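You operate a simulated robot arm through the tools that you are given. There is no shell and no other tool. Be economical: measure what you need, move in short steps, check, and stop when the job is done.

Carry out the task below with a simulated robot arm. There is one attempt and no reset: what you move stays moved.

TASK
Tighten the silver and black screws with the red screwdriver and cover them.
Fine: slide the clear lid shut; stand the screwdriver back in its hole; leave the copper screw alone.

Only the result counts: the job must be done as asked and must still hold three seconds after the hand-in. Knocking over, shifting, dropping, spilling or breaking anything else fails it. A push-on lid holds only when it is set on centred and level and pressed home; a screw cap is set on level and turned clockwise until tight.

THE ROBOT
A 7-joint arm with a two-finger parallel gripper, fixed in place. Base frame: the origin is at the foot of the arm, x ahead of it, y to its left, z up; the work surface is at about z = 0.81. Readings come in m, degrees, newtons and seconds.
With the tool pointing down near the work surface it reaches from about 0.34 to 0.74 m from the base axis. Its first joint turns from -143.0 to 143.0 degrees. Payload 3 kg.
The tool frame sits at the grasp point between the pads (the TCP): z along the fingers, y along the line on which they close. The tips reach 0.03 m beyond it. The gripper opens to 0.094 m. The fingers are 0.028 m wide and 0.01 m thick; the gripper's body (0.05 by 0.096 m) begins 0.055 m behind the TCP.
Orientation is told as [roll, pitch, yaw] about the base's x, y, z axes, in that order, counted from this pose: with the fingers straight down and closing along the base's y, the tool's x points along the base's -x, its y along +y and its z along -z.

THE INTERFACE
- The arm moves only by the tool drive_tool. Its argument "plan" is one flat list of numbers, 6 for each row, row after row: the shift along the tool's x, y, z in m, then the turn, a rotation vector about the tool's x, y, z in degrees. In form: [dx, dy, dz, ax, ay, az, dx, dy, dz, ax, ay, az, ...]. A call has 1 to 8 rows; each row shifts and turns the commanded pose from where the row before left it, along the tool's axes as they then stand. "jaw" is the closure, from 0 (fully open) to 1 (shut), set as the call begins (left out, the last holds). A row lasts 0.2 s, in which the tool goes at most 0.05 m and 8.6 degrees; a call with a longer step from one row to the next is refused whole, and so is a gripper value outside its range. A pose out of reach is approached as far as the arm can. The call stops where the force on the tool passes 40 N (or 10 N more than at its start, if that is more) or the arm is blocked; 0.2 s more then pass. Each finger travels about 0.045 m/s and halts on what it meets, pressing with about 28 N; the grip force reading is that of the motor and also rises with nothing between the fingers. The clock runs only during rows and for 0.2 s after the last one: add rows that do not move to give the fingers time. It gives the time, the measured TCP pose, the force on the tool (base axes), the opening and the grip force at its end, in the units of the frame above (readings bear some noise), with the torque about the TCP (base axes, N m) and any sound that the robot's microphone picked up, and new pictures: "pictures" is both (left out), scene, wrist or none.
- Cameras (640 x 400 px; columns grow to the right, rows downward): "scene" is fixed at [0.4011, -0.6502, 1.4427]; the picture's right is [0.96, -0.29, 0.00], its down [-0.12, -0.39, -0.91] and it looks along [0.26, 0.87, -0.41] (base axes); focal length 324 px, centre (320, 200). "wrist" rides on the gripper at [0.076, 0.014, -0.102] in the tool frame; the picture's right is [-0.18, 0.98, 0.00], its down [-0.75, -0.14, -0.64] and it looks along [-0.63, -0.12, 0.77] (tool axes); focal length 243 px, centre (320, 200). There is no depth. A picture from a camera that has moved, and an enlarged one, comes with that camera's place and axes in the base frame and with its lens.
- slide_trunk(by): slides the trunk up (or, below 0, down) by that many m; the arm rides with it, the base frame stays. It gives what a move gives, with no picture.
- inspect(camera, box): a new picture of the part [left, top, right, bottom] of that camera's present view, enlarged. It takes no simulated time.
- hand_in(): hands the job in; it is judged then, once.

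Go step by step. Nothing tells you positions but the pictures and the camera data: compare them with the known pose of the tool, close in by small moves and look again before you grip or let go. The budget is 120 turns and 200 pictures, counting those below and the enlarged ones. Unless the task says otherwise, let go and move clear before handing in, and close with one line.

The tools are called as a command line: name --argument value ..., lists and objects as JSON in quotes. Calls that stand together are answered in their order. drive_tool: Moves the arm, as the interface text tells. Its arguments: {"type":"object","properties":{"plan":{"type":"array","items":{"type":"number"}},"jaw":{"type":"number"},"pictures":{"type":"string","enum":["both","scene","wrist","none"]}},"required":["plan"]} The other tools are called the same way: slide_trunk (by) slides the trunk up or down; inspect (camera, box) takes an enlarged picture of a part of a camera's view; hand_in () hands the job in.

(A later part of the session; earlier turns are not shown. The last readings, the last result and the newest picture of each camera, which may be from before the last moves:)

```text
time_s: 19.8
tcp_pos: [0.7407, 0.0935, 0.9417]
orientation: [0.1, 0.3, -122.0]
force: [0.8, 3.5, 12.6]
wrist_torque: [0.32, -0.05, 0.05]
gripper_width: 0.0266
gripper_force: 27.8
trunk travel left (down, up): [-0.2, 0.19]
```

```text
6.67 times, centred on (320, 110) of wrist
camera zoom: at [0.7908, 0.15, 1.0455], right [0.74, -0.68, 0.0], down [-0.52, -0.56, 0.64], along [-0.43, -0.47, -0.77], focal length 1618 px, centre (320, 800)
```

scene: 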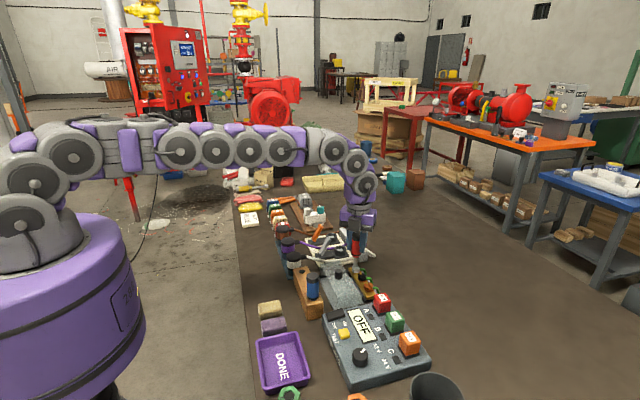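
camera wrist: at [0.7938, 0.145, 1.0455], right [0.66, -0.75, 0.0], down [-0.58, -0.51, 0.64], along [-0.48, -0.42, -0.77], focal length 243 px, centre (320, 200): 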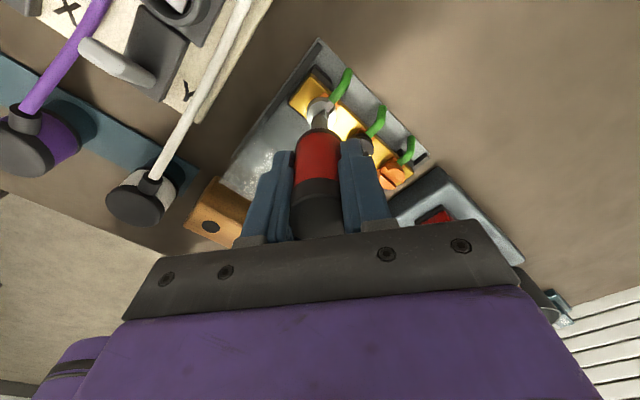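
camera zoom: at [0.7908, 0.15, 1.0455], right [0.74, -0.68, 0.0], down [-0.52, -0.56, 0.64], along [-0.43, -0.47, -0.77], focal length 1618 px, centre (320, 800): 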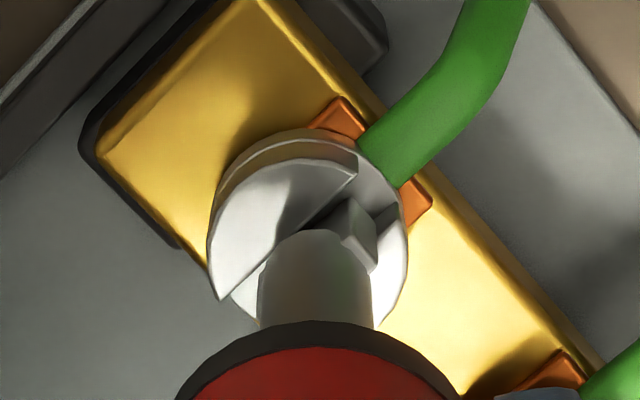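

Seated at 12.6 N; torque is still small. I'll turn a further 16°.

drive_tool --plan '[0, 0, 0, 0, 0, 4, 0, 0, 0, 0, 0, 4, 0, 0, 0, 0, 0, 4, 0, 0, 0, 0, 0, 0]' --pictures "none"

inspect --camera "scene" --box '[344, 252, 376, 276]'

inspect --camera "wrist" --box '[280, 80, 360, 140]'

```text
time_s: 20.8
tcp_pos: [0.7385, 0.0919, 0.9413]
orientation: [0.0, 0.0, -134.1]
force: [1.8, 3.2, 12.9]
wrist_torque: [0.23, -0.13, 0.23]
gripper_width: 0.0275
gripper_force: 28.0
trunk travel left (down, up): [-0.2, 0.19]
```

```text
16.00 times, centred on (360, 264) of scene
camera zoom: at [0.4011, -0.6502, 1.4427], right [0.96, -0.29, 0.0], down [-0.12, -0.39, -0.91], along [0.26, 0.87, -0.41], focal length 5179 px, centre (-320, -824)
```

zoom: 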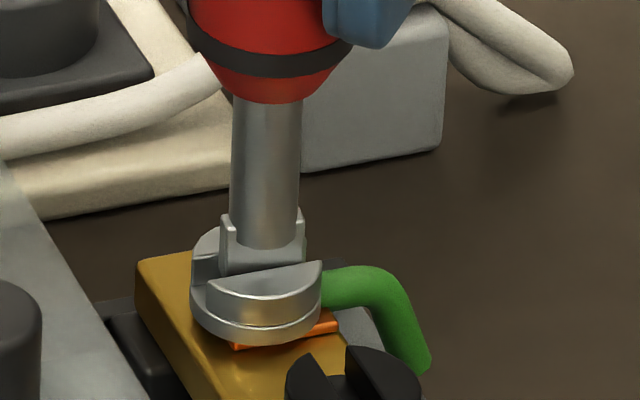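

```text
6.67 times, centred on (320, 110) of wrist
camera zoom: at [0.8005, 0.137, 1.0436], right [0.58, -0.82, 0.0], down [-0.62, -0.44, 0.64], along [-0.52, -0.37, -0.77], focal length 1618 px, centre (320, 800)
```

zoom: 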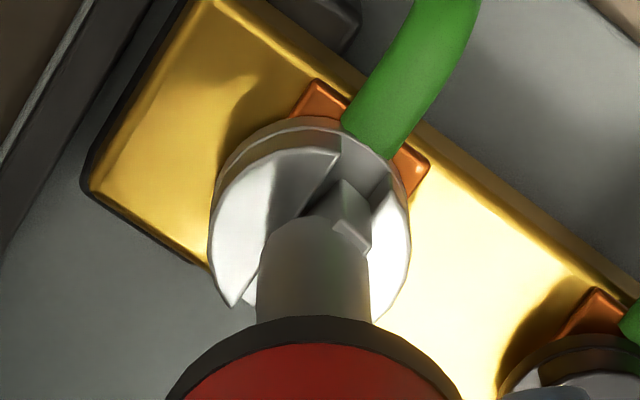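

The screw resists with 0.23 N·m and no further rotation, so silver is tight (about 90° turned). I'll relieve the twist, lift out and confirm.

drive_tool --plan '[0, 0, 0, 0, 0, -6, 0, 0, 0, 0, 0, -6, 0, 0, -0.01, 0, 0, 0, 0, 0, -0.02, 0, 0, 0, 0, 0, 0, 0, 0, 0]' --pictures "none"

inspect --camera "scene" --box '[344, 252, 376, 276]'

inspect --camera "wrist" --box '[260, 60, 420, 180]'

```text
time_s: 22.0
tcp_pos: [0.7393, 0.0921, 0.9709]
orientation: [-0.1, 0.1, -122.0]
force: [-0.4, -0.7, -1.4]
wrist_torque: [-0.01, 0.03, -0.02]
gripper_width: 0.0279
gripper_force: 28.1
trunk travel left (down, up): [-0.2, 0.19]
```

```text
16.00 times, centred on (360, 264) of scene
camera zoom: at [0.4011, -0.6502, 1.4427], right [0.96, -0.29, 0.0], down [-0.12, -0.39, -0.91], along [0.26, 0.87, -0.41], focal length 5179 px, centre (-320, -824)
```

zoom: 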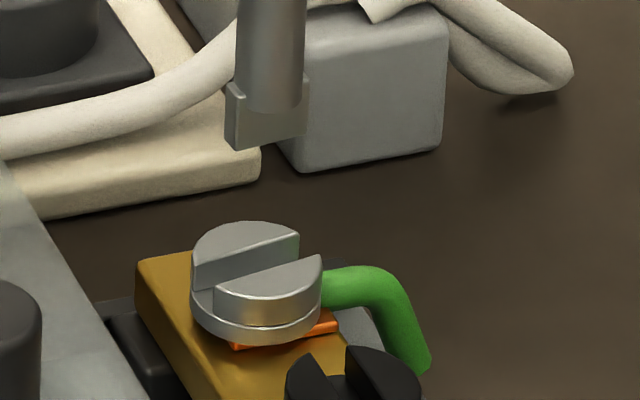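

```text
3.33 times, centred on (340, 120) of wrist
camera zoom: at [0.7903, 0.15, 1.0735], right [0.74, -0.68, 0.0], down [-0.52, -0.56, 0.64], along [-0.43, -0.47, -0.77], focal length 809 px, centre (253, 467)
```

zoom: 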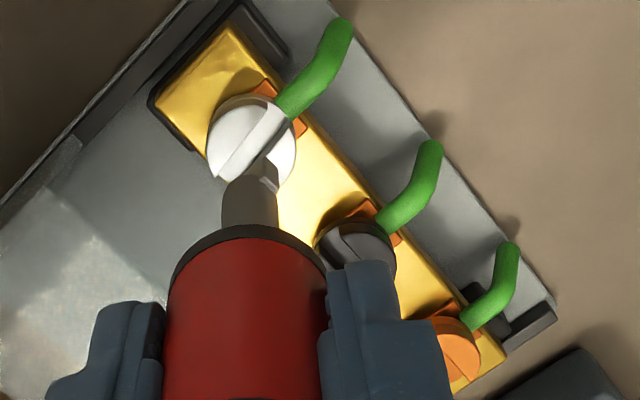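

Backing off dragged the screw counter-clockwise about 8°. I'll reinsert along the same path, re-tighten and lift with almost no back-off.

drive_tool --plan '[0, 0, 0.02, 0, 0, 0, 0, 0, 0.01, 0, 0, 0, 0, 0, 0, 0, 0, 0]' --pictures "none"

inspect --camera "scene" --box '[344, 252, 376, 276]'

```text
time_s: 22.8
tcp_pos: [0.7388, 0.0928, 0.9425]
orientation: [0.0, 0.0, -122.0]
force: [-0.7, 0.3, -1.3]
wrist_torque: [-0.05, -0.03, -0.02]
gripper_width: 0.028
gripper_force: 27.9
trunk travel left (down, up): [-0.2, 0.19]
```

```text
16.00 times, centred on (360, 264) of scene
camera zoom: at [0.4011, -0.6502, 1.4427], right [0.96, -0.29, 0.0], down [-0.12, -0.39, -0.91], along [0.26, 0.87, -0.41], focal length 5179 px, centre (-320, -824)
```

zoom: 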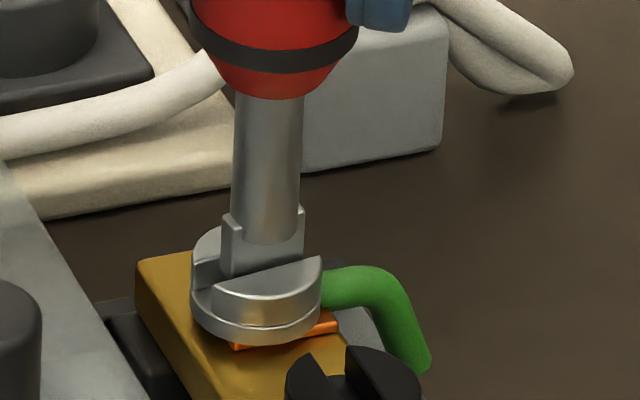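

Reinserted. I'll turn clockwise to the stop.

drive_tool --plan '[0, 0, 0.001, 0, 0, 5, 0, 0, 0, 0, 0, 5, 0, 0, 0, 0, 0, 5, 0, 0, 0, 0, 0, 3, 0, 0, 0, 0, 0, 0]' --pictures "none"

inspect --camera "scene" --box '[344, 252, 376, 276]'

```text
time_s: 24.0
tcp_pos: [0.7386, 0.0934, 0.9417]
orientation: [0.1, 0.2, -139.9]
force: [5.0, 0.2, 11.5]
wrist_torque: [-0.13, -0.46, 0.38]
gripper_width: 0.0283
gripper_force: 27.7
trunk travel left (down, up): [-0.2, 0.19]
```

```text
16.00 times, centred on (360, 264) of scene
camera zoom: at [0.4011, -0.6502, 1.4427], right [0.96, -0.29, 0.0], down [-0.12, -0.39, -0.91], along [0.26, 0.87, -0.41], focal length 5179 px, centre (-320, -824)
```

zoom: 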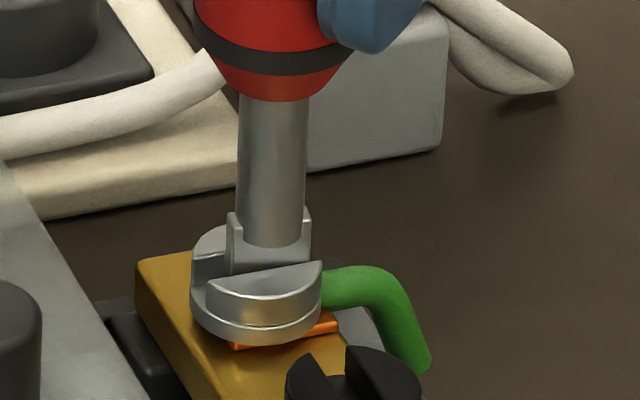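

Torque 0.38 N·m at the stop. I'll lift straight out with just 2° of relief.

drive_tool --plan '[0, 0, -0.003, 0, 0, -2, 0, 0, -0.008, 0, 0, 0, 0, 0, -0.02, 0, 0, 0, 0, 0, 0, 0, 0, 0]' --pictures "none"

inspect --camera "scene" --box '[344, 252, 376, 276]'

```text
time_s: 25.0
tcp_pos: [0.7396, 0.0922, 0.971]
orientation: [0.0, 0.0, -138.0]
force: [0.0, -0.1, -1.3]
wrist_torque: [-0.03, -0.01, 0.0]
gripper_width: 0.0282
gripper_force: 28.0
trunk travel left (down, up): [-0.2, 0.19]
```

```text
16.00 times, centred on (360, 264) of scene
camera zoom: at [0.4011, -0.6502, 1.4427], right [0.96, -0.29, 0.0], down [-0.12, -0.39, -0.91], along [0.26, 0.87, -0.41], focal length 5179 px, centre (-320, -824)
```

zoom: 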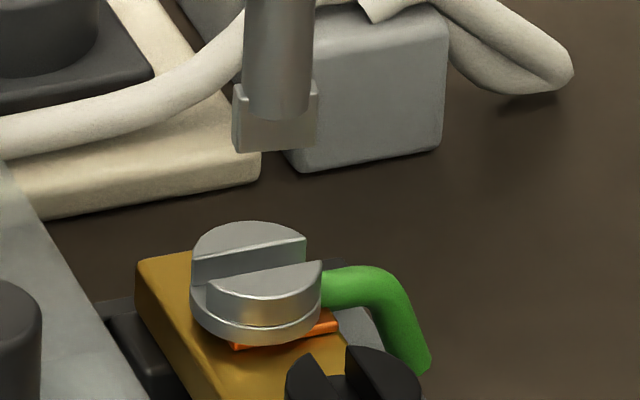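

The silver slot is at its stop. Next I'll raise, rotate back about 97° so the blade lies along y, and move over the black screw.

drive_tool --plan '[0, 0, -0.02, 0, 0, -8, 0, 0, 0, 0, 0, -8, 0, 0, 0, 0, 0, -8, 0, 0, 0, 0, 0, -8, 0, 0, 0, 0, 0, -8, 0, 0, 0, 0, 0, -8, 0, 0, 0, 0, 0, -8, 0, 0, 0, 0, 0, -8]' --pictures "none"

drive_tool --plan '[0, 0, 0, 0, 0, -8, 0, 0, 0, 0, 0, -8, 0, 0, 0, 0, 0, -8, 0, 0, 0, 0, 0, -8, -0.0261, -0.029, 0, 0, 0, 0, 0, 0, 0.01, 0, 0, 0, 0, 0, 0, 0, 0, 0]'

inspect --camera "scene" --box '[348, 250, 388, 280]'

inspect --camera "wrist" --box '[272, 50, 368, 140]'

```text
time_s: 26.8
tcp_pos: [0.7392, 0.0939, 0.9896]
orientation: [0.0, 0.0, -73.8]
force: [0.2, -0.6, -0.8]
wrist_torque: [-0.01, -0.01, -0.02]
gripper_width: 0.0282
gripper_force: 27.5
trunk travel left (down, up): [-0.2, 0.19]
```

```text
time_s: 28.4
tcp_pos: [0.7392, 0.0552, 0.9821]
orientation: [0.0, 0.0, -42.1]
force: [-0.3, 0.2, -1.4]
wrist_torque: [0.0, -0.02, -0.01]
gripper_width: 0.0277
gripper_force: 27.9
trunk travel left (down, up): [-0.2, 0.19]
camera wrist: at [0.6912, 0.1164, 1.0838], right [0.79, 0.61, 0.0], down [0.47, -0.61, 0.64], along [0.39, -0.51, -0.77], focal length 243 px, centre (320, 200)
```

scene: 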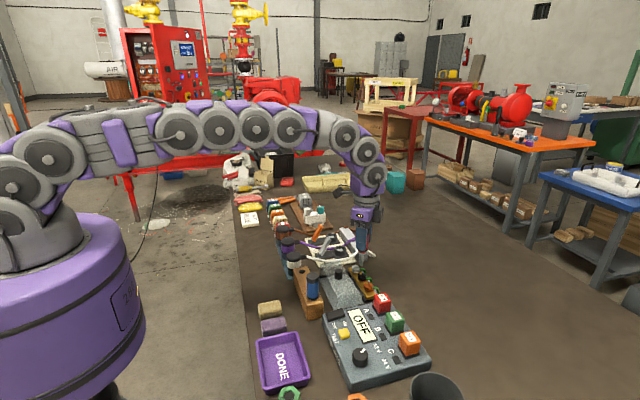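
wrist: 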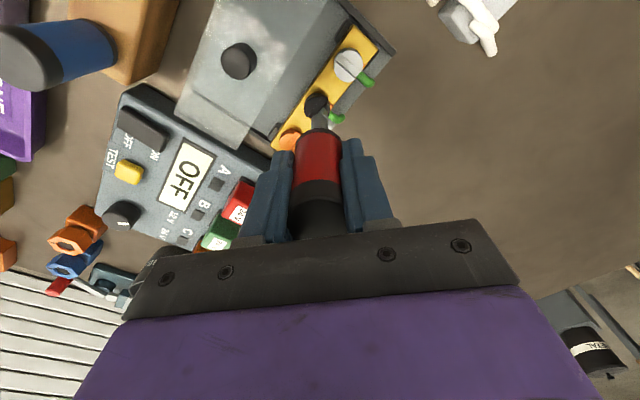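

```text
13.33 times, centred on (368, 265) of scene
camera zoom: at [0.4011, -0.6502, 1.4427], right [0.96, -0.29, 0.0], down [-0.12, -0.39, -0.91], along [0.26, 0.87, -0.41], focal length 4316 px, centre (-320, -667)
```

zoom: 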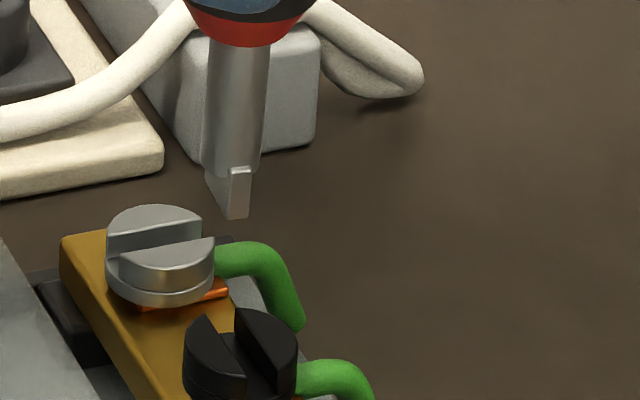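

```text
4.44 times, centred on (320, 95) of wrist
camera zoom: at [0.6912, 0.1164, 1.0838], right [0.79, 0.61, 0.0], down [0.47, -0.61, 0.64], along [0.39, -0.51, -0.77], focal length 1078 px, centre (320, 667)
```

zoom: 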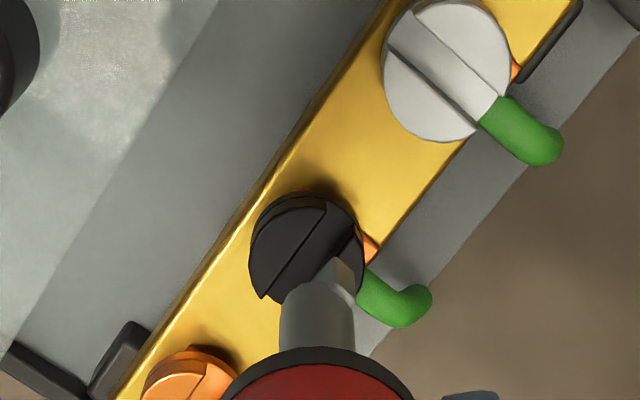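

Over the black screw the blade is parallel to the slot. I need about +3.3 mm x, −7.4 mm y; I'll correct and descend 22 mm.

drive_tool --plan '[-0.0074, -0.0033, 0, 0, 0, 0, 0, 0, 0.012, 0, 0, 0, 0, 0, 0.01, 0, 0, 0, 0, 0, 0, 0, 0, 0]' --pictures "none"

inspect --camera "scene" --box '[348, 260, 380, 284]'

inspect --camera "wrist" --box '[280, 80, 360, 140]'

```text
time_s: 29.4
tcp_pos: [0.7422, 0.0466, 0.9597]
orientation: [0.0, 0.1, -42.0]
force: [0.3, 1.0, -1.3]
wrist_torque: [0.0, 0.0, 0.01]
gripper_width: 0.028
gripper_force: 28.4
trunk travel left (down, up): [-0.2, 0.19]
```

```text
16.00 times, centred on (364, 272) of scene
camera zoom: at [0.4011, -0.6502, 1.4427], right [0.96, -0.29, 0.0], down [-0.12, -0.39, -0.91], along [0.26, 0.87, -0.41], focal length 5179 px, centre (-384, -952)
```

zoom: 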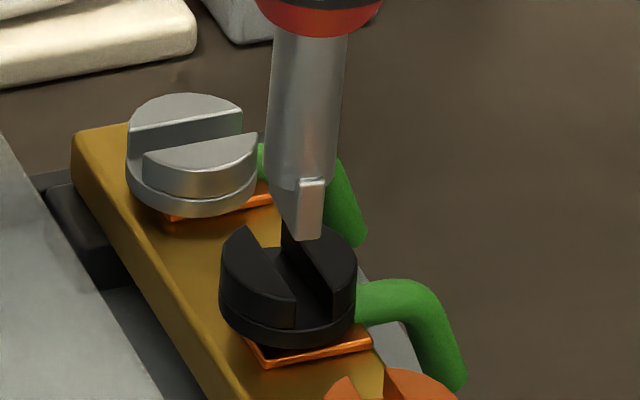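

```text
6.67 times, centred on (320, 110) of wrist
camera zoom: at [0.6933, 0.1077, 1.0615], right [0.79, 0.61, 0.0], down [0.47, -0.61, 0.64], along [0.39, -0.51, -0.77], focal length 1618 px, centre (320, 800)
```

zoom: 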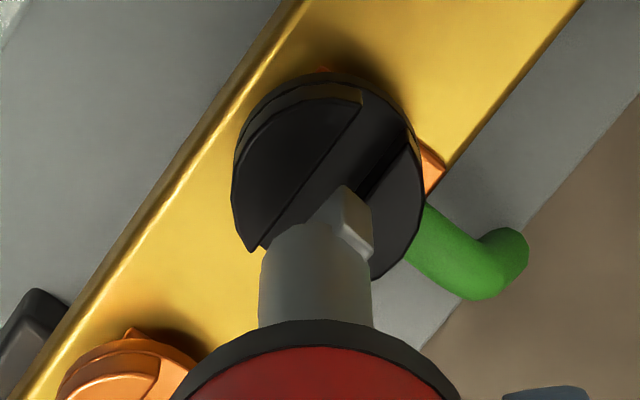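

Well aligned; I'll add a slight +1.5 mm y and lower until seated.

drive_tool --plan '[0.001, 0.0011, 0.005, 0, 0, 0, 0, 0, 0.005, 0, 0, 0, 0, 0, 0.003, 0, 0, 0, 0, 0, 0, 0, 0, 0]' --pictures "none"

inspect --camera "scene" --box '[348, 260, 380, 284]'

inspect --camera "wrist" --box '[280, 80, 360, 140]'

```text
time_s: 30.4
tcp_pos: [0.7418, 0.0469, 0.9457]
orientation: [0.1, 0.0, -42.0]
force: [2.8, 0.7, -1.0]
wrist_torque: [-0.03, -0.18, -0.01]
gripper_width: 0.028
gripper_force: 28.9
trunk travel left (down, up): [-0.2, 0.19]
```

```text
16.00 times, centred on (364, 272) of scene
camera zoom: at [0.4011, -0.6502, 1.4427], right [0.96, -0.29, 0.0], down [-0.12, -0.39, -0.91], along [0.26, 0.87, -0.41], focal length 5179 px, centre (-384, -952)
```

zoom: 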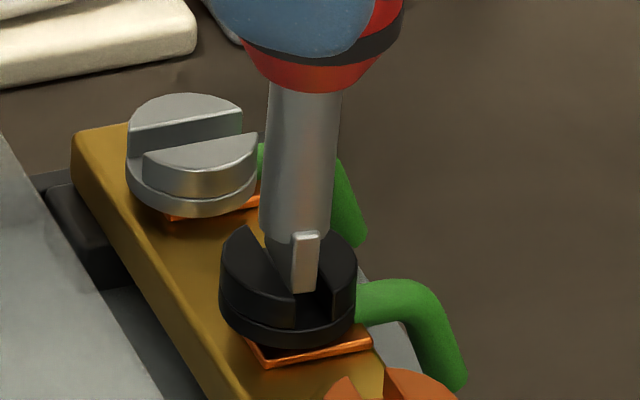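

```text
6.67 times, centred on (320, 110) of wrist
camera zoom: at [0.6934, 0.1089, 1.0487], right [0.79, 0.61, 0.0], down [0.47, -0.61, 0.64], along [0.39, -0.51, -0.77], focal length 1618 px, centre (320, 800)
```

zoom: 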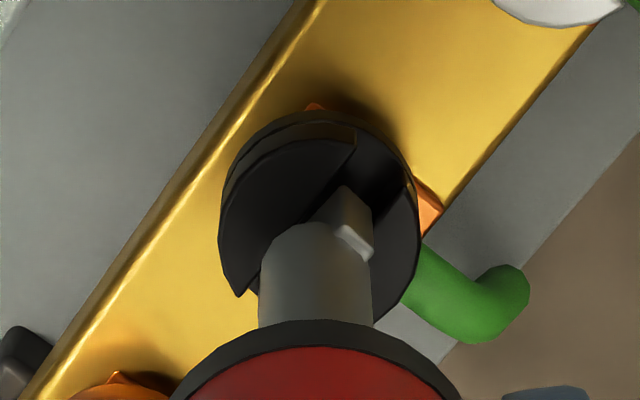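

The blade is in the black slot. I'll seat it and begin turning, checking side forces.

drive_tool --plan '[0, 0, 0.002, 0, 0, 0, 0, 0, 0.002, 0, 0, 0, 0, 0, 0.0005, 0, 0, 8, 0, 0, 0, 0, 0, 8, 0, 0, 0, 0, 0, 8, 0, 0, 0, 0, 0, 0]' --pictures "none"

inspect --camera "scene" --box '[348, 260, 380, 284]'

inspect --camera "wrist" --box '[280, 80, 360, 140]'

```text
time_s: 31.8
tcp_pos: [0.7418, 0.0484, 0.9411]
orientation: [0.0, 0.0, -66.1]
force: [-4.8, -0.4, 0.7]
wrist_torque: [0.02, 0.44, 0.04]
gripper_width: 0.0281
gripper_force: 28.3
trunk travel left (down, up): [-0.2, 0.19]
```

```text
16.00 times, centred on (364, 272) of scene
camera zoom: at [0.4011, -0.6502, 1.4427], right [0.96, -0.29, 0.0], down [-0.12, -0.39, -0.91], along [0.26, 0.87, -0.41], focal length 5179 px, centre (-384, -952)
```

zoom: 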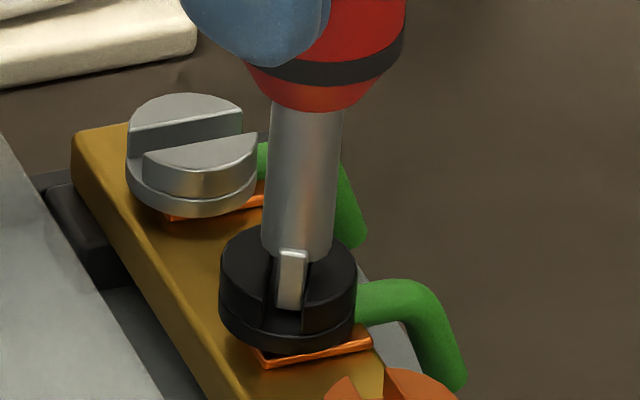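

```text
6.67 times, centred on (320, 110) of wrist
camera zoom: at [0.7232, 0.1232, 1.0439], right [0.97, 0.23, 0.0], down [0.18, -0.75, 0.64], along [0.15, -0.62, -0.77], focal length 1618 px, centre (320, 800)
```

zoom: 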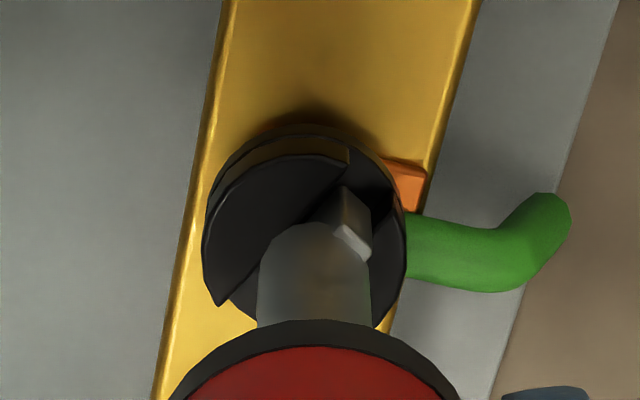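

The screw is turning nicely. I'll continue with a −1 mm x easing and slight downward follow.

drive_tool --plan '[0.0004, -0.0009, 0.001, 0, 0, 8, 0, 0, 0.0007, 0, 0, 8, 0, 0, 0.0005, 0, 0, 8, 0, 0, 0.0005, 0, 0, 8, 0, 0, 0, 0, 0, 0]' --pictures "none"

inspect --camera "scene" --box '[348, 260, 380, 284]'

```text
time_s: 33.0
tcp_pos: [0.7408, 0.0485, 0.941]
orientation: [0.3, 0.1, -98.1]
force: [-2.7, 1.0, 20.7]
wrist_torque: [-0.05, 0.35, 0.03]
gripper_width: 0.0277
gripper_force: 28.0
trunk travel left (down, up): [-0.2, 0.19]
```

```text
16.00 times, centred on (364, 272) of scene
camera zoom: at [0.4011, -0.6502, 1.4427], right [0.96, -0.29, 0.0], down [-0.12, -0.39, -0.91], along [0.26, 0.87, -0.41], focal length 5179 px, centre (-384, -952)
```

zoom: 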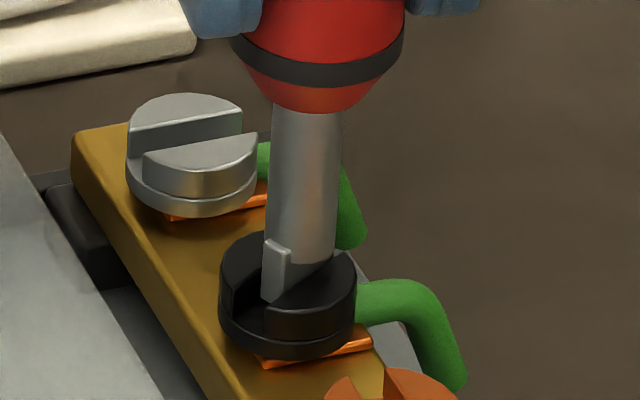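

Seated and turning (20 N down). I'll continue 24° more.

drive_tool --plan '[0, 0, 0, 0, 0, 8, 0, 0, 0, 0, 0, 8, 0, 0, 0, 0, 0, 8, 0, 0, 0, 0, 0, 0]' --pictures "none"

inspect --camera "scene" --box '[348, 260, 380, 284]'

```text
time_s: 34.0
tcp_pos: [0.74, 0.0486, 0.9397]
orientation: [-0.1, -0.1, -122.0]
force: [0.6, 1.0, 17.8]
wrist_torque: [0.09, -0.05, -0.02]
gripper_width: 0.0277
gripper_force: 27.6
trunk travel left (down, up): [-0.2, 0.19]
```

```text
16.00 times, centred on (364, 272) of scene
camera zoom: at [0.4011, -0.6502, 1.4427], right [0.96, -0.29, 0.0], down [-0.12, -0.39, -0.91], along [0.26, 0.87, -0.41], focal length 5179 px, centre (-384, -952)
```

zoom: 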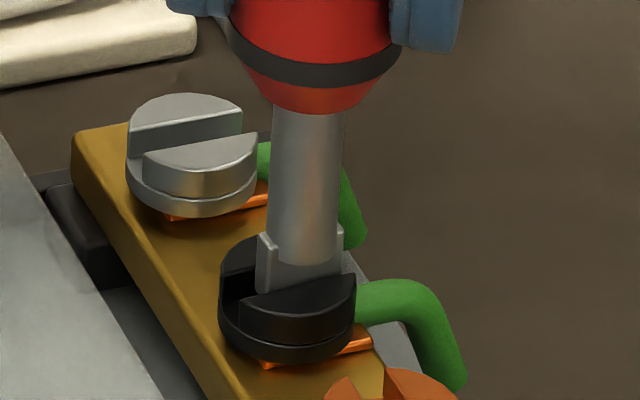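

About −75°; I'll continue to the stop.

drive_tool --plan '[0, 0, 0, 0, 0, 6, 0, 0, 0, 0, 0, 6, 0, 0, 0, 0, 0, 6, 0, 0, 0, 0, 0, 4, 0, 0, 0, 0, 0, 0]' --pictures "none"

inspect --camera "scene" --box '[348, 260, 380, 284]'

```text
time_s: 35.2
tcp_pos: [0.7398, 0.0491, 0.9386]
orientation: [-0.1, 0.0, -144.0]
force: [-7.5, 4.7, 5.3]
wrist_torque: [0.24, 0.67, 0.49]
gripper_width: 0.0292
gripper_force: 28.0
trunk travel left (down, up): [-0.2, 0.19]
```

```text
16.00 times, centred on (364, 272) of scene
camera zoom: at [0.4011, -0.6502, 1.4427], right [0.96, -0.29, 0.0], down [-0.12, -0.39, -0.91], along [0.26, 0.87, -0.41], focal length 5179 px, centre (-384, -952)
```

zoom: 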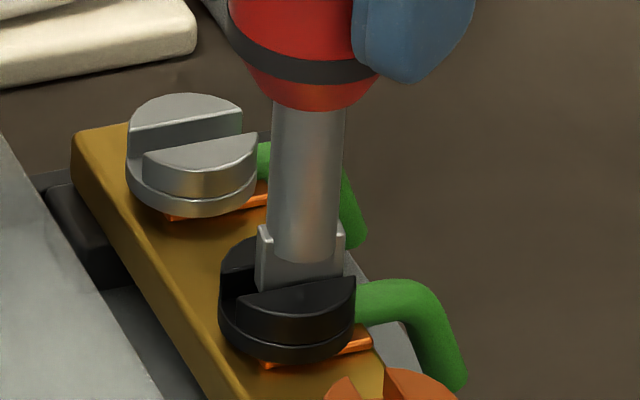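

Torque 0.49 N·m, at the stop. I'll lift straight out and check the slot angle against silver.

drive_tool --plan '[0, 0, -0.003, 0, 0, -1, 0, 0, -0.008, 0, 0, 0, 0, 0, -0.02, 0, 0, 0, 0, 0, -0.02, 0, 0, 0, 0, 0, 0, 0, 0, 0]'

inspect --camera "scene" --box '[348, 260, 380, 284]'

```text
time_s: 36.4
tcp_pos: [0.7429, 0.0475, 0.991]
orientation: [0.1, -0.1, -143.0]
force: [-0.1, 0.6, -2.1]
wrist_torque: [-0.01, -0.04, 0.03]
gripper_width: 0.0281
gripper_force: 27.8
trunk travel left (down, up): [-0.2, 0.19]
camera wrist: at [0.8098, 0.0824, 1.093], right [0.44, -0.9, 0.0], down [-0.69, -0.34, 0.64], along [-0.58, -0.29, -0.77], focal length 243 px, centre (320, 200)
```

scene: 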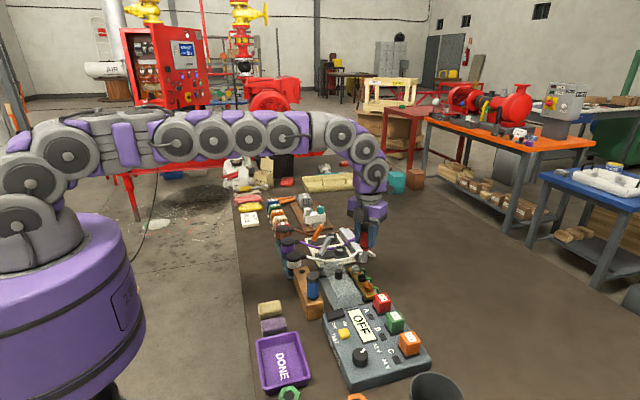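
wrist: 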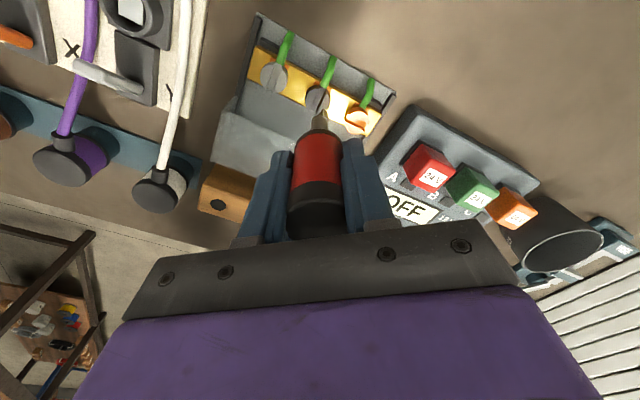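

```text
16.00 times, centred on (364, 272) of scene
camera zoom: at [0.4011, -0.6502, 1.4427], right [0.96, -0.29, 0.0], down [-0.12, -0.39, -0.91], along [0.26, 0.87, -0.41], focal length 5179 px, centre (-384, -952)
```

zoom: 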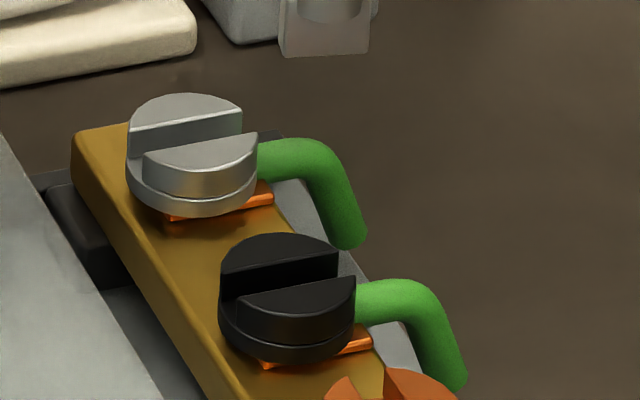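

Both slots match at their stops. Now I'll raise and rotate back towards yaw 0 while moving toward the stand.

drive_tool --plan '[0, 0, -0.04, 0, 0, -8, 0, 0, -0.04, 0, 0, -8, 0, 0, 0, 0, 0, -8, 0, 0, 0, 0, 0, -8, 0, 0, 0, 0, 0, -8, 0, 0, 0, 0, 0, -8, 0, 0, 0, 0, 0, -8, 0, 0, 0, 0, 0, -8]' --pictures "none"

drive_tool --plan '[0, 0, 0, 0, 0, -8, 0, 0, 0, 0, 0, -8, 0, 0, 0, 0, 0, -8, 0, 0, 0, 0, 0, -8, 0, 0, 0, 0, 0, -8, 0, 0, 0, 0, 0, -8, 0, 0, 0, 0, 0, -8, 0, 0, 0, 0, 0, -8]' --pictures "none"

drive_tool --plan '[0, 0, 0, 0, 0, -8, 0, 0, 0, 0, 0, -7, 0.043, 0.015, 0, 0, 0, 0, 0.043, 0.015, 0, 0, 0, 0, 0.043, 0.015, 0, 0, 0, 0, 0.043, 0.015, 0, 0, 0, 0, 0, 0, 0, 0, 0, 0]'

inspect --camera "scene" --box '[270, 205, 350, 285]'

inspect --camera "wrist" --box '[240, 50, 400, 150]'

```text
time_s: 38.2
tcp_pos: [0.7414, 0.0467, 1.0702]
orientation: [0.0, 0.1, -78.9]
force: [0.8, 0.6, -0.5]
wrist_torque: [0.0, 0.01, 0.01]
gripper_width: 0.0279
gripper_force: 28.5
trunk travel left (down, up): [-0.2, 0.19]
```

```text
time_s: 40.0
tcp_pos: [0.7409, 0.0474, 1.0697]
orientation: [0.0, 0.0, -14.8]
force: [0.0, -0.4, -1.3]
wrist_torque: [0.01, -0.01, 0.0]
gripper_width: 0.028
gripper_force: 27.8
trunk travel left (down, up): [-0.2, 0.19]
```

```text
time_s: 41.6
tcp_pos: [0.5682, 0.109, 1.0685]
orientation: [-0.1, 0.1, 0.0]
force: [0.9, -0.3, -1.0]
wrist_torque: [-0.01, -0.04, -0.03]
gripper_width: 0.0277
gripper_force: 28.3
trunk travel left (down, up): [-0.2, 0.19]
camera wrist: at [0.4909, 0.1229, 1.1712], right [0.18, 0.98, 0.0], down [0.75, -0.14, 0.64], along [0.63, -0.12, -0.77], focal length 243 px, centre (320, 200)
```

scene: 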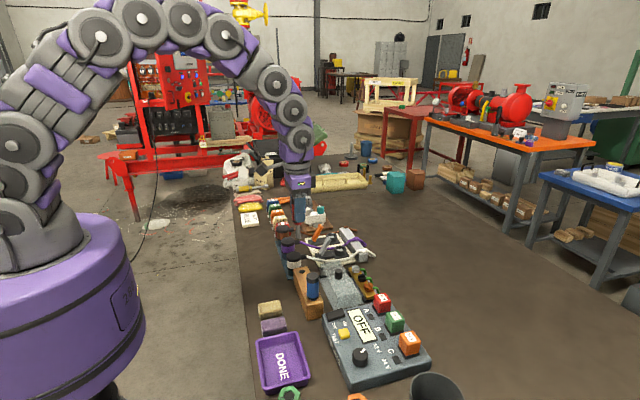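
wrist: 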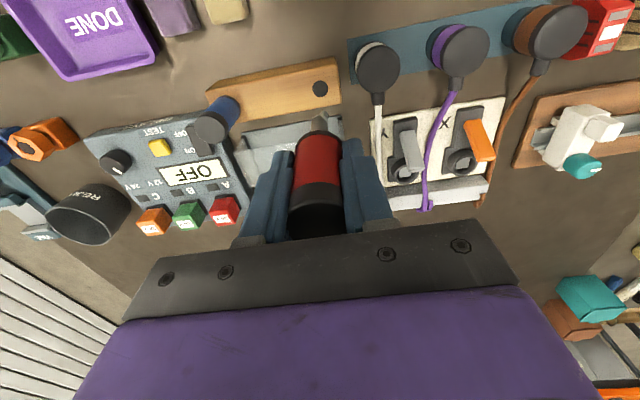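

```text
5.00 times, centred on (310, 245) of scene
camera zoom: at [0.4011, -0.6502, 1.4427], right [0.96, -0.29, 0.0], down [-0.12, -0.39, -0.91], along [0.26, 0.87, -0.41], focal length 1619 px, centre (370, -25)
```

zoom: 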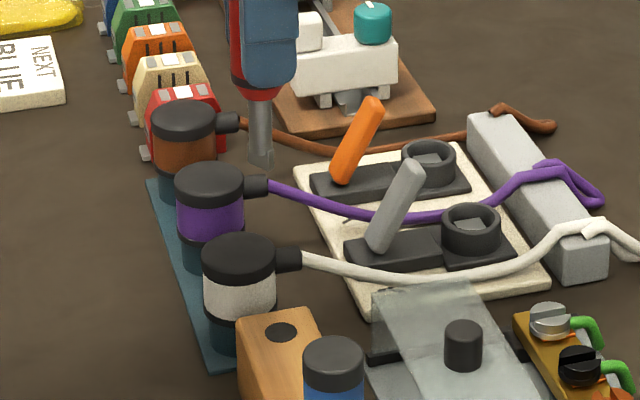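

```text
4.00 times, centred on (320, 100) of wrist
camera zoom: at [0.4909, 0.1229, 1.1712], right [0.18, 0.98, 0.0], down [0.75, -0.14, 0.64], along [0.63, -0.12, -0.77], focal length 970 px, centre (320, 600)
```

zoom: 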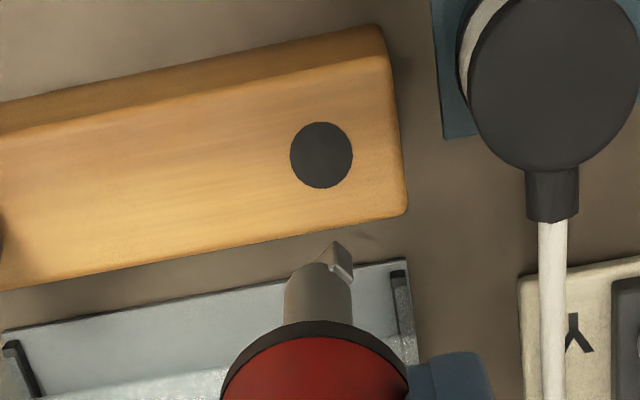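

The hole centre reads (0.572, 0.107), matching the pick-up point. The driver is slightly tilted in the grip, so I'll measure tip offset and tilt with close-ups.

inspect --camera "scene" --box '[302, 212, 342, 242]'

inspect --camera "scene" --box '[300, 180, 340, 242]'

inspect --camera "wrist" --box '[280, 100, 360, 160]'

```text
13.33 times, centred on (322, 227) of scene
camera zoom: at [0.4011, -0.6502, 1.4427], right [0.96, -0.29, 0.0], down [-0.12, -0.39, -0.91], along [0.26, 0.87, -0.41], focal length 4316 px, centre (293, -160)
```

zoom: 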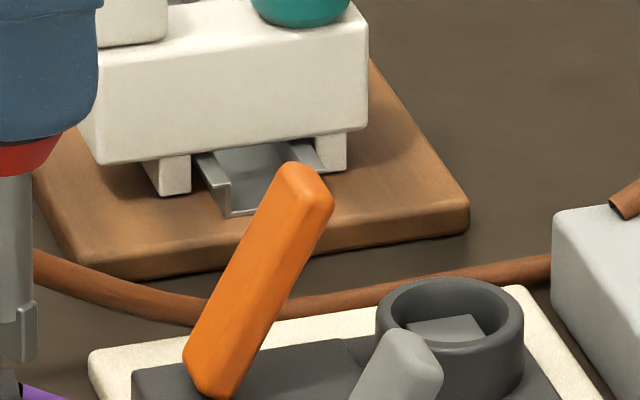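

```text
6.45 times, centred on (320, 211) of scene
camera zoom: at [0.4011, -0.6502, 1.4427], right [0.96, -0.29, 0.0], down [-0.12, -0.39, -0.91], along [0.26, 0.87, -0.41], focal length 2088 px, centre (320, 129)
```

zoom: 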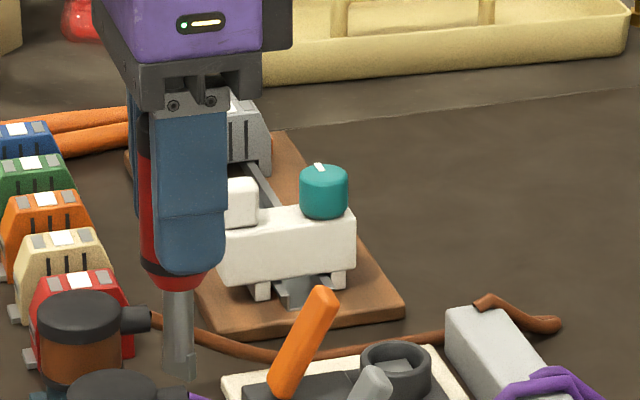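

```text
6.67 times, centred on (320, 130) of wrist
camera zoom: at [0.4909, 0.1229, 1.1712], right [0.18, 0.98, 0.0], down [0.75, -0.14, 0.64], along [0.63, -0.12, -0.77], focal length 1618 px, centre (320, 667)
```

zoom: 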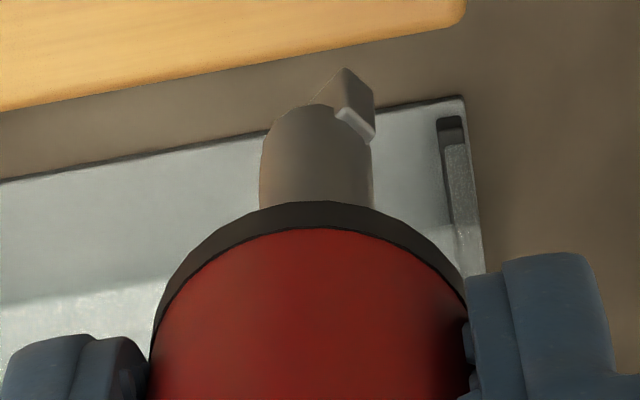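

The tip sits about −5.5 mm in x and −2 mm in y from the TCP (≈3° tilt). I'll counter-tilt the tool, centre over the hole and lower to just above it.

drive_tool --plan '[-0.003, -0.0015, 0, 0, 0, 0, 0, 0, 0, -1.2, -3.3, 0, 0, 0, 0.03, 0, 0, 0, -0.0015, 0, 0.03, 0, 0, 0, 0, 0, 0, 0, 0, 0]' --pictures "none"

inspect --camera "scene" --box '[280, 230, 328, 290]'

inspect --camera "wrist" --box '[265, 80, 375, 150]'

```text
time_s: 42.8
tcp_pos: [0.577, 0.1082, 1.0109]
orientation: [1.2, -3.4, -0.1]
force: [0.0, 0.1, -0.7]
wrist_torque: [0.04, 0.0, 0.0]
gripper_width: 0.0278
gripper_force: 28.0
trunk travel left (down, up): [-0.2, 0.19]
```

```text
6.67 times, centred on (304, 260) of scene
camera zoom: at [0.4011, -0.6502, 1.4427], right [0.96, -0.29, 0.0], down [-0.12, -0.39, -0.91], along [0.26, 0.87, -0.41], focal length 2158 px, centre (427, -200)
```

zoom: 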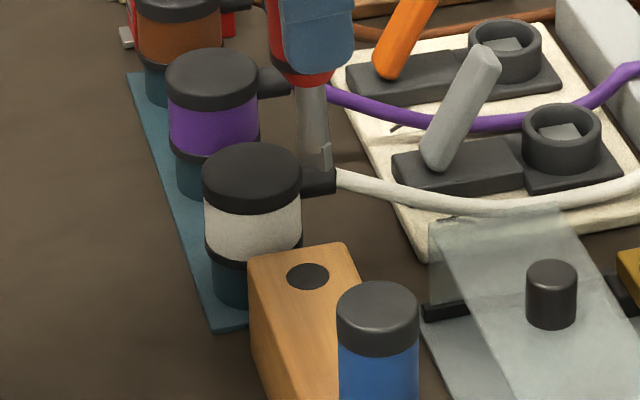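

```text
5.71 times, centred on (320, 115) of wrist
camera zoom: at [0.4933, 0.1204, 1.1088], right [0.18, 0.98, 0.03], down [0.71, -0.15, 0.68], along [0.68, -0.1, -0.73], focal length 1386 px, centre (320, 686)
```

zoom: 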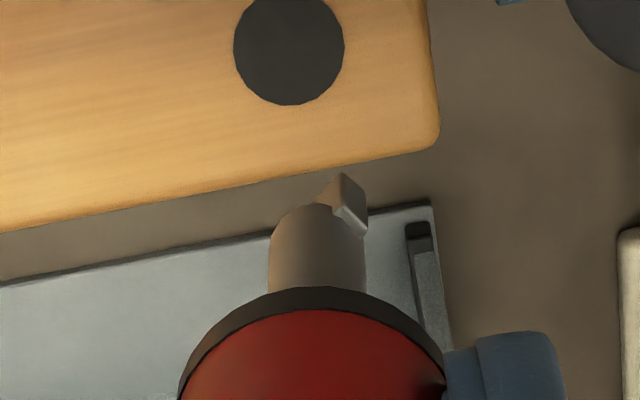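

The lean in x was over-corrected: the handle had shifted sideways in the grip rather than tilted. I'll undo the y-tilt only; the TCP at x≈0.577 already compensates for the offset.

drive_tool --plan '[0, 0, 0, 0, 3.3, 0, 0, 0, 0.02, 0, 0, 0, 0, 0, 0, 0, 0, 0]' --pictures "none"

inspect --camera "scene" --box '[280, 230, 328, 290]'

inspect --camera "wrist" --box '[265, 80, 375, 150]'

```text
time_s: 43.6
tcp_pos: [0.5771, 0.1097, 0.9892]
orientation: [1.2, 0.0, 0.1]
force: [0.5, -0.7, -1.2]
wrist_torque: [-0.02, 0.0, 0.04]
gripper_width: 0.0278
gripper_force: 28.4
trunk travel left (down, up): [-0.2, 0.19]
```

```text
6.67 times, centred on (304, 260) of scene
camera zoom: at [0.4011, -0.6502, 1.4427], right [0.96, -0.29, 0.0], down [-0.12, -0.39, -0.91], along [0.26, 0.87, -0.41], focal length 2158 px, centre (427, -200)
```

zoom: 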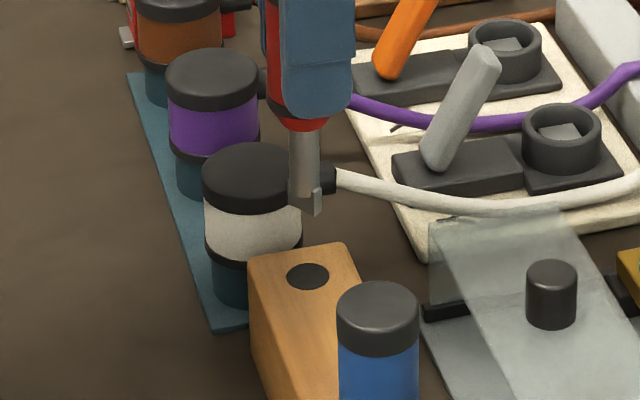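

```text
5.71 times, centred on (320, 115) of wrist
camera zoom: at [0.4992, 0.1201, 1.0924], right [0.18, 0.98, 0.02], down [0.75, -0.15, 0.64], along [0.63, -0.1, -0.77], focal length 1386 px, centre (320, 686)
```

zoom: 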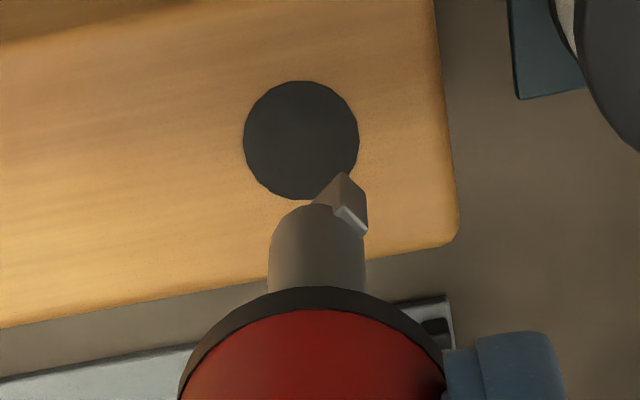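

Nearly centred; I'll nudge (−1 mm x, −2.3 mm y) and lower 18 mm.

drive_tool --plan '[0.001, -0.0023, 0, 0, 0, 0, 0, 0, 0.01, 0, 0, 0, 0, 0, 0.008, 0, 0, 0, 0, 0, 0, 0, 0, 0]' --pictures "none"

inspect --camera "scene" --box '[290, 250, 322, 278]'

inspect --camera "wrist" --box '[265, 80, 375, 150]'

```text
time_s: 44.6
tcp_pos: [0.5757, 0.1067, 0.9716]
orientation: [1.2, 0.0, 0.0]
force: [0.5, 0.3, -0.6]
wrist_torque: [0.0, 0.0, 0.01]
gripper_width: 0.0278
gripper_force: 28.0
trunk travel left (down, up): [-0.2, 0.19]
```

```text
14.29 times, centred on (306, 264) of scene
camera zoom: at [0.4011, -0.6502, 1.4427], right [0.96, -0.29, 0.0], down [-0.12, -0.39, -0.91], along [0.26, 0.87, -0.41], focal length 4624 px, centre (520, -714)
```

zoom: 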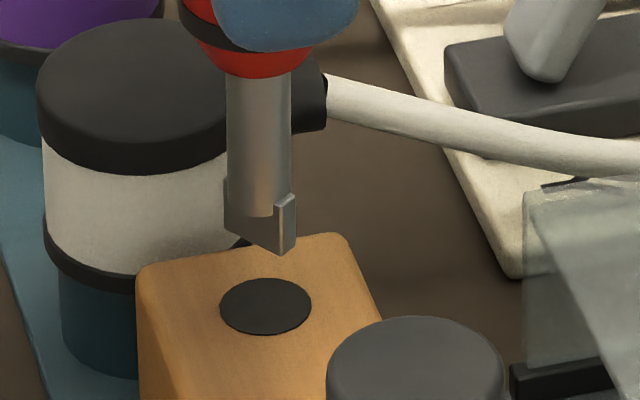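

```text
5.71 times, centred on (320, 115) of wrist
camera zoom: at [0.4983, 0.1183, 1.0747], right [0.18, 0.98, 0.02], down [0.75, -0.15, 0.64], along [0.63, -0.1, -0.77], focal length 1386 px, centre (320, 686)
```

zoom: 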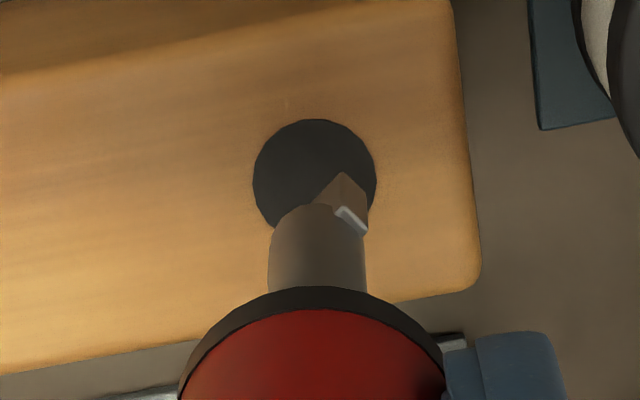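

Aligned over the hole in both views. I'll lower into it stepwise.

drive_tool --plan '[-0.0004, 0, 0.01, 0, 0, 0, 0, 0, 0.01, 0, 0, 0, 0, 0, 0.006, 0, 0, 0, 0, 0, 0, 0, 0, 0]' --pictures "none"

inspect --camera "scene" --box '[290, 250, 322, 278]'

inspect --camera "wrist" --box '[265, 80, 375, 150]'

```text
time_s: 45.6
tcp_pos: [0.576, 0.1063, 0.9483]
orientation: [1.2, 0.0, 0.1]
force: [-0.3, 0.6, -0.6]
wrist_torque: [0.0, -0.03, 0.05]
gripper_width: 0.0276
gripper_force: 27.8
trunk travel left (down, up): [-0.2, 0.19]
```

```text
14.29 times, centred on (306, 264) of scene
camera zoom: at [0.4011, -0.6502, 1.4427], right [0.96, -0.29, 0.0], down [-0.12, -0.39, -0.91], along [0.26, 0.87, -0.41], focal length 4624 px, centre (520, -714)
```

zoom: 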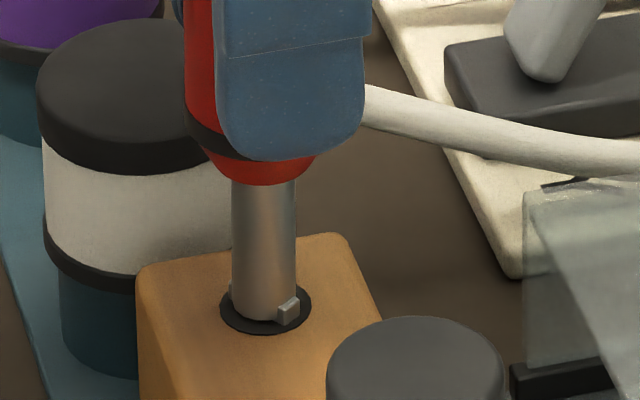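

```text
5.71 times, centred on (320, 115) of wrist
camera zoom: at [0.4988, 0.1184, 1.0493], right [0.18, 0.98, 0.02], down [0.75, -0.15, 0.64], along [0.63, -0.1, -0.77], focal length 1386 px, centre (320, 686)
```

zoom: 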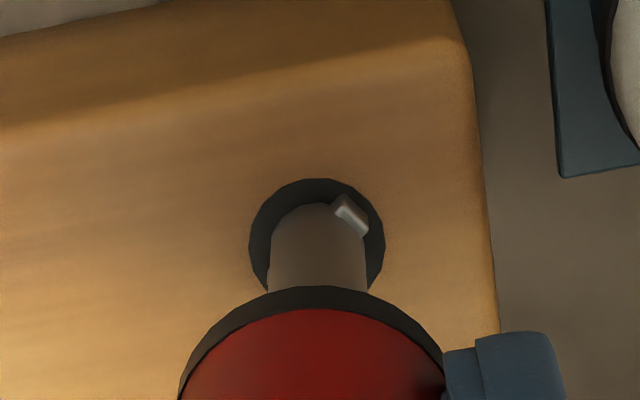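

The blade has entered the hole cleanly; I'll continue down.

drive_tool --plan '[0, 0, 0.01, 0, 0, 0, 0, 0, 0.01, 0, 0, 0, 0, 0, 0.01, 0, 0, 0, 0, 0, 0, 0, 0, 0]' --pictures "none"

inspect --camera "scene" --box '[290, 240, 330, 280]'

```text
time_s: 46.6
tcp_pos: [0.5772, 0.1058, 0.9162]
orientation: [1.2, 0.0, 0.1]
force: [0.3, 0.7, -1.5]
wrist_torque: [-0.01, -0.01, -0.02]
gripper_width: 0.0274
gripper_force: 28.2
trunk travel left (down, up): [-0.2, 0.19]
```

```text
10.00 times, centred on (310, 260) of scene
camera zoom: at [0.4011, -0.6502, 1.4427], right [0.96, -0.29, 0.0], down [-0.12, -0.39, -0.91], along [0.26, 0.87, -0.41], focal length 3237 px, centre (420, -400)
```

zoom: 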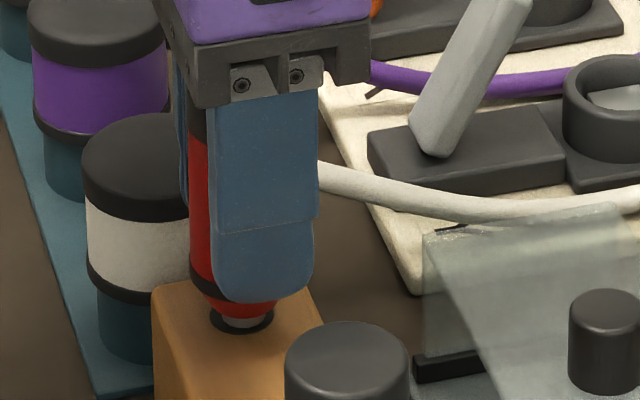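

Only a few mm remain. I'll lower until contact.

drive_tool --plan '[0, 0, 0.003, 0, 0, 0, 0, 0, 0.003, 0, 0, 0, 0, 0, 0, 0, 0, 0]' --pictures "none"

inspect --camera "scene" --box '[290, 240, 330, 280]'

```text
time_s: 47.4
tcp_pos: [0.5766, 0.1076, 0.9103]
orientation: [1.2, 0.0, 0.0]
force: [0.2, 0.5, -1.9]
wrist_torque: [0.0, 0.0, 0.04]
gripper_width: 0.0277
gripper_force: 28.2
trunk travel left (down, up): [-0.2, 0.19]
```

```text
10.00 times, centred on (310, 260) of scene
camera zoom: at [0.4011, -0.6502, 1.4427], right [0.96, -0.29, 0.0], down [-0.12, -0.39, -0.91], along [0.26, 0.87, -0.41], focal length 3237 px, centre (420, -400)
```

zoom: 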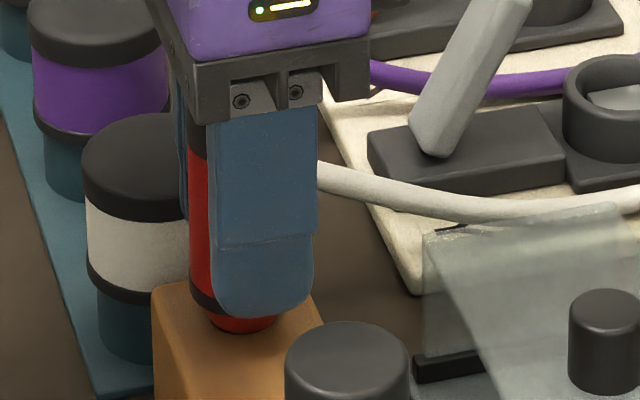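

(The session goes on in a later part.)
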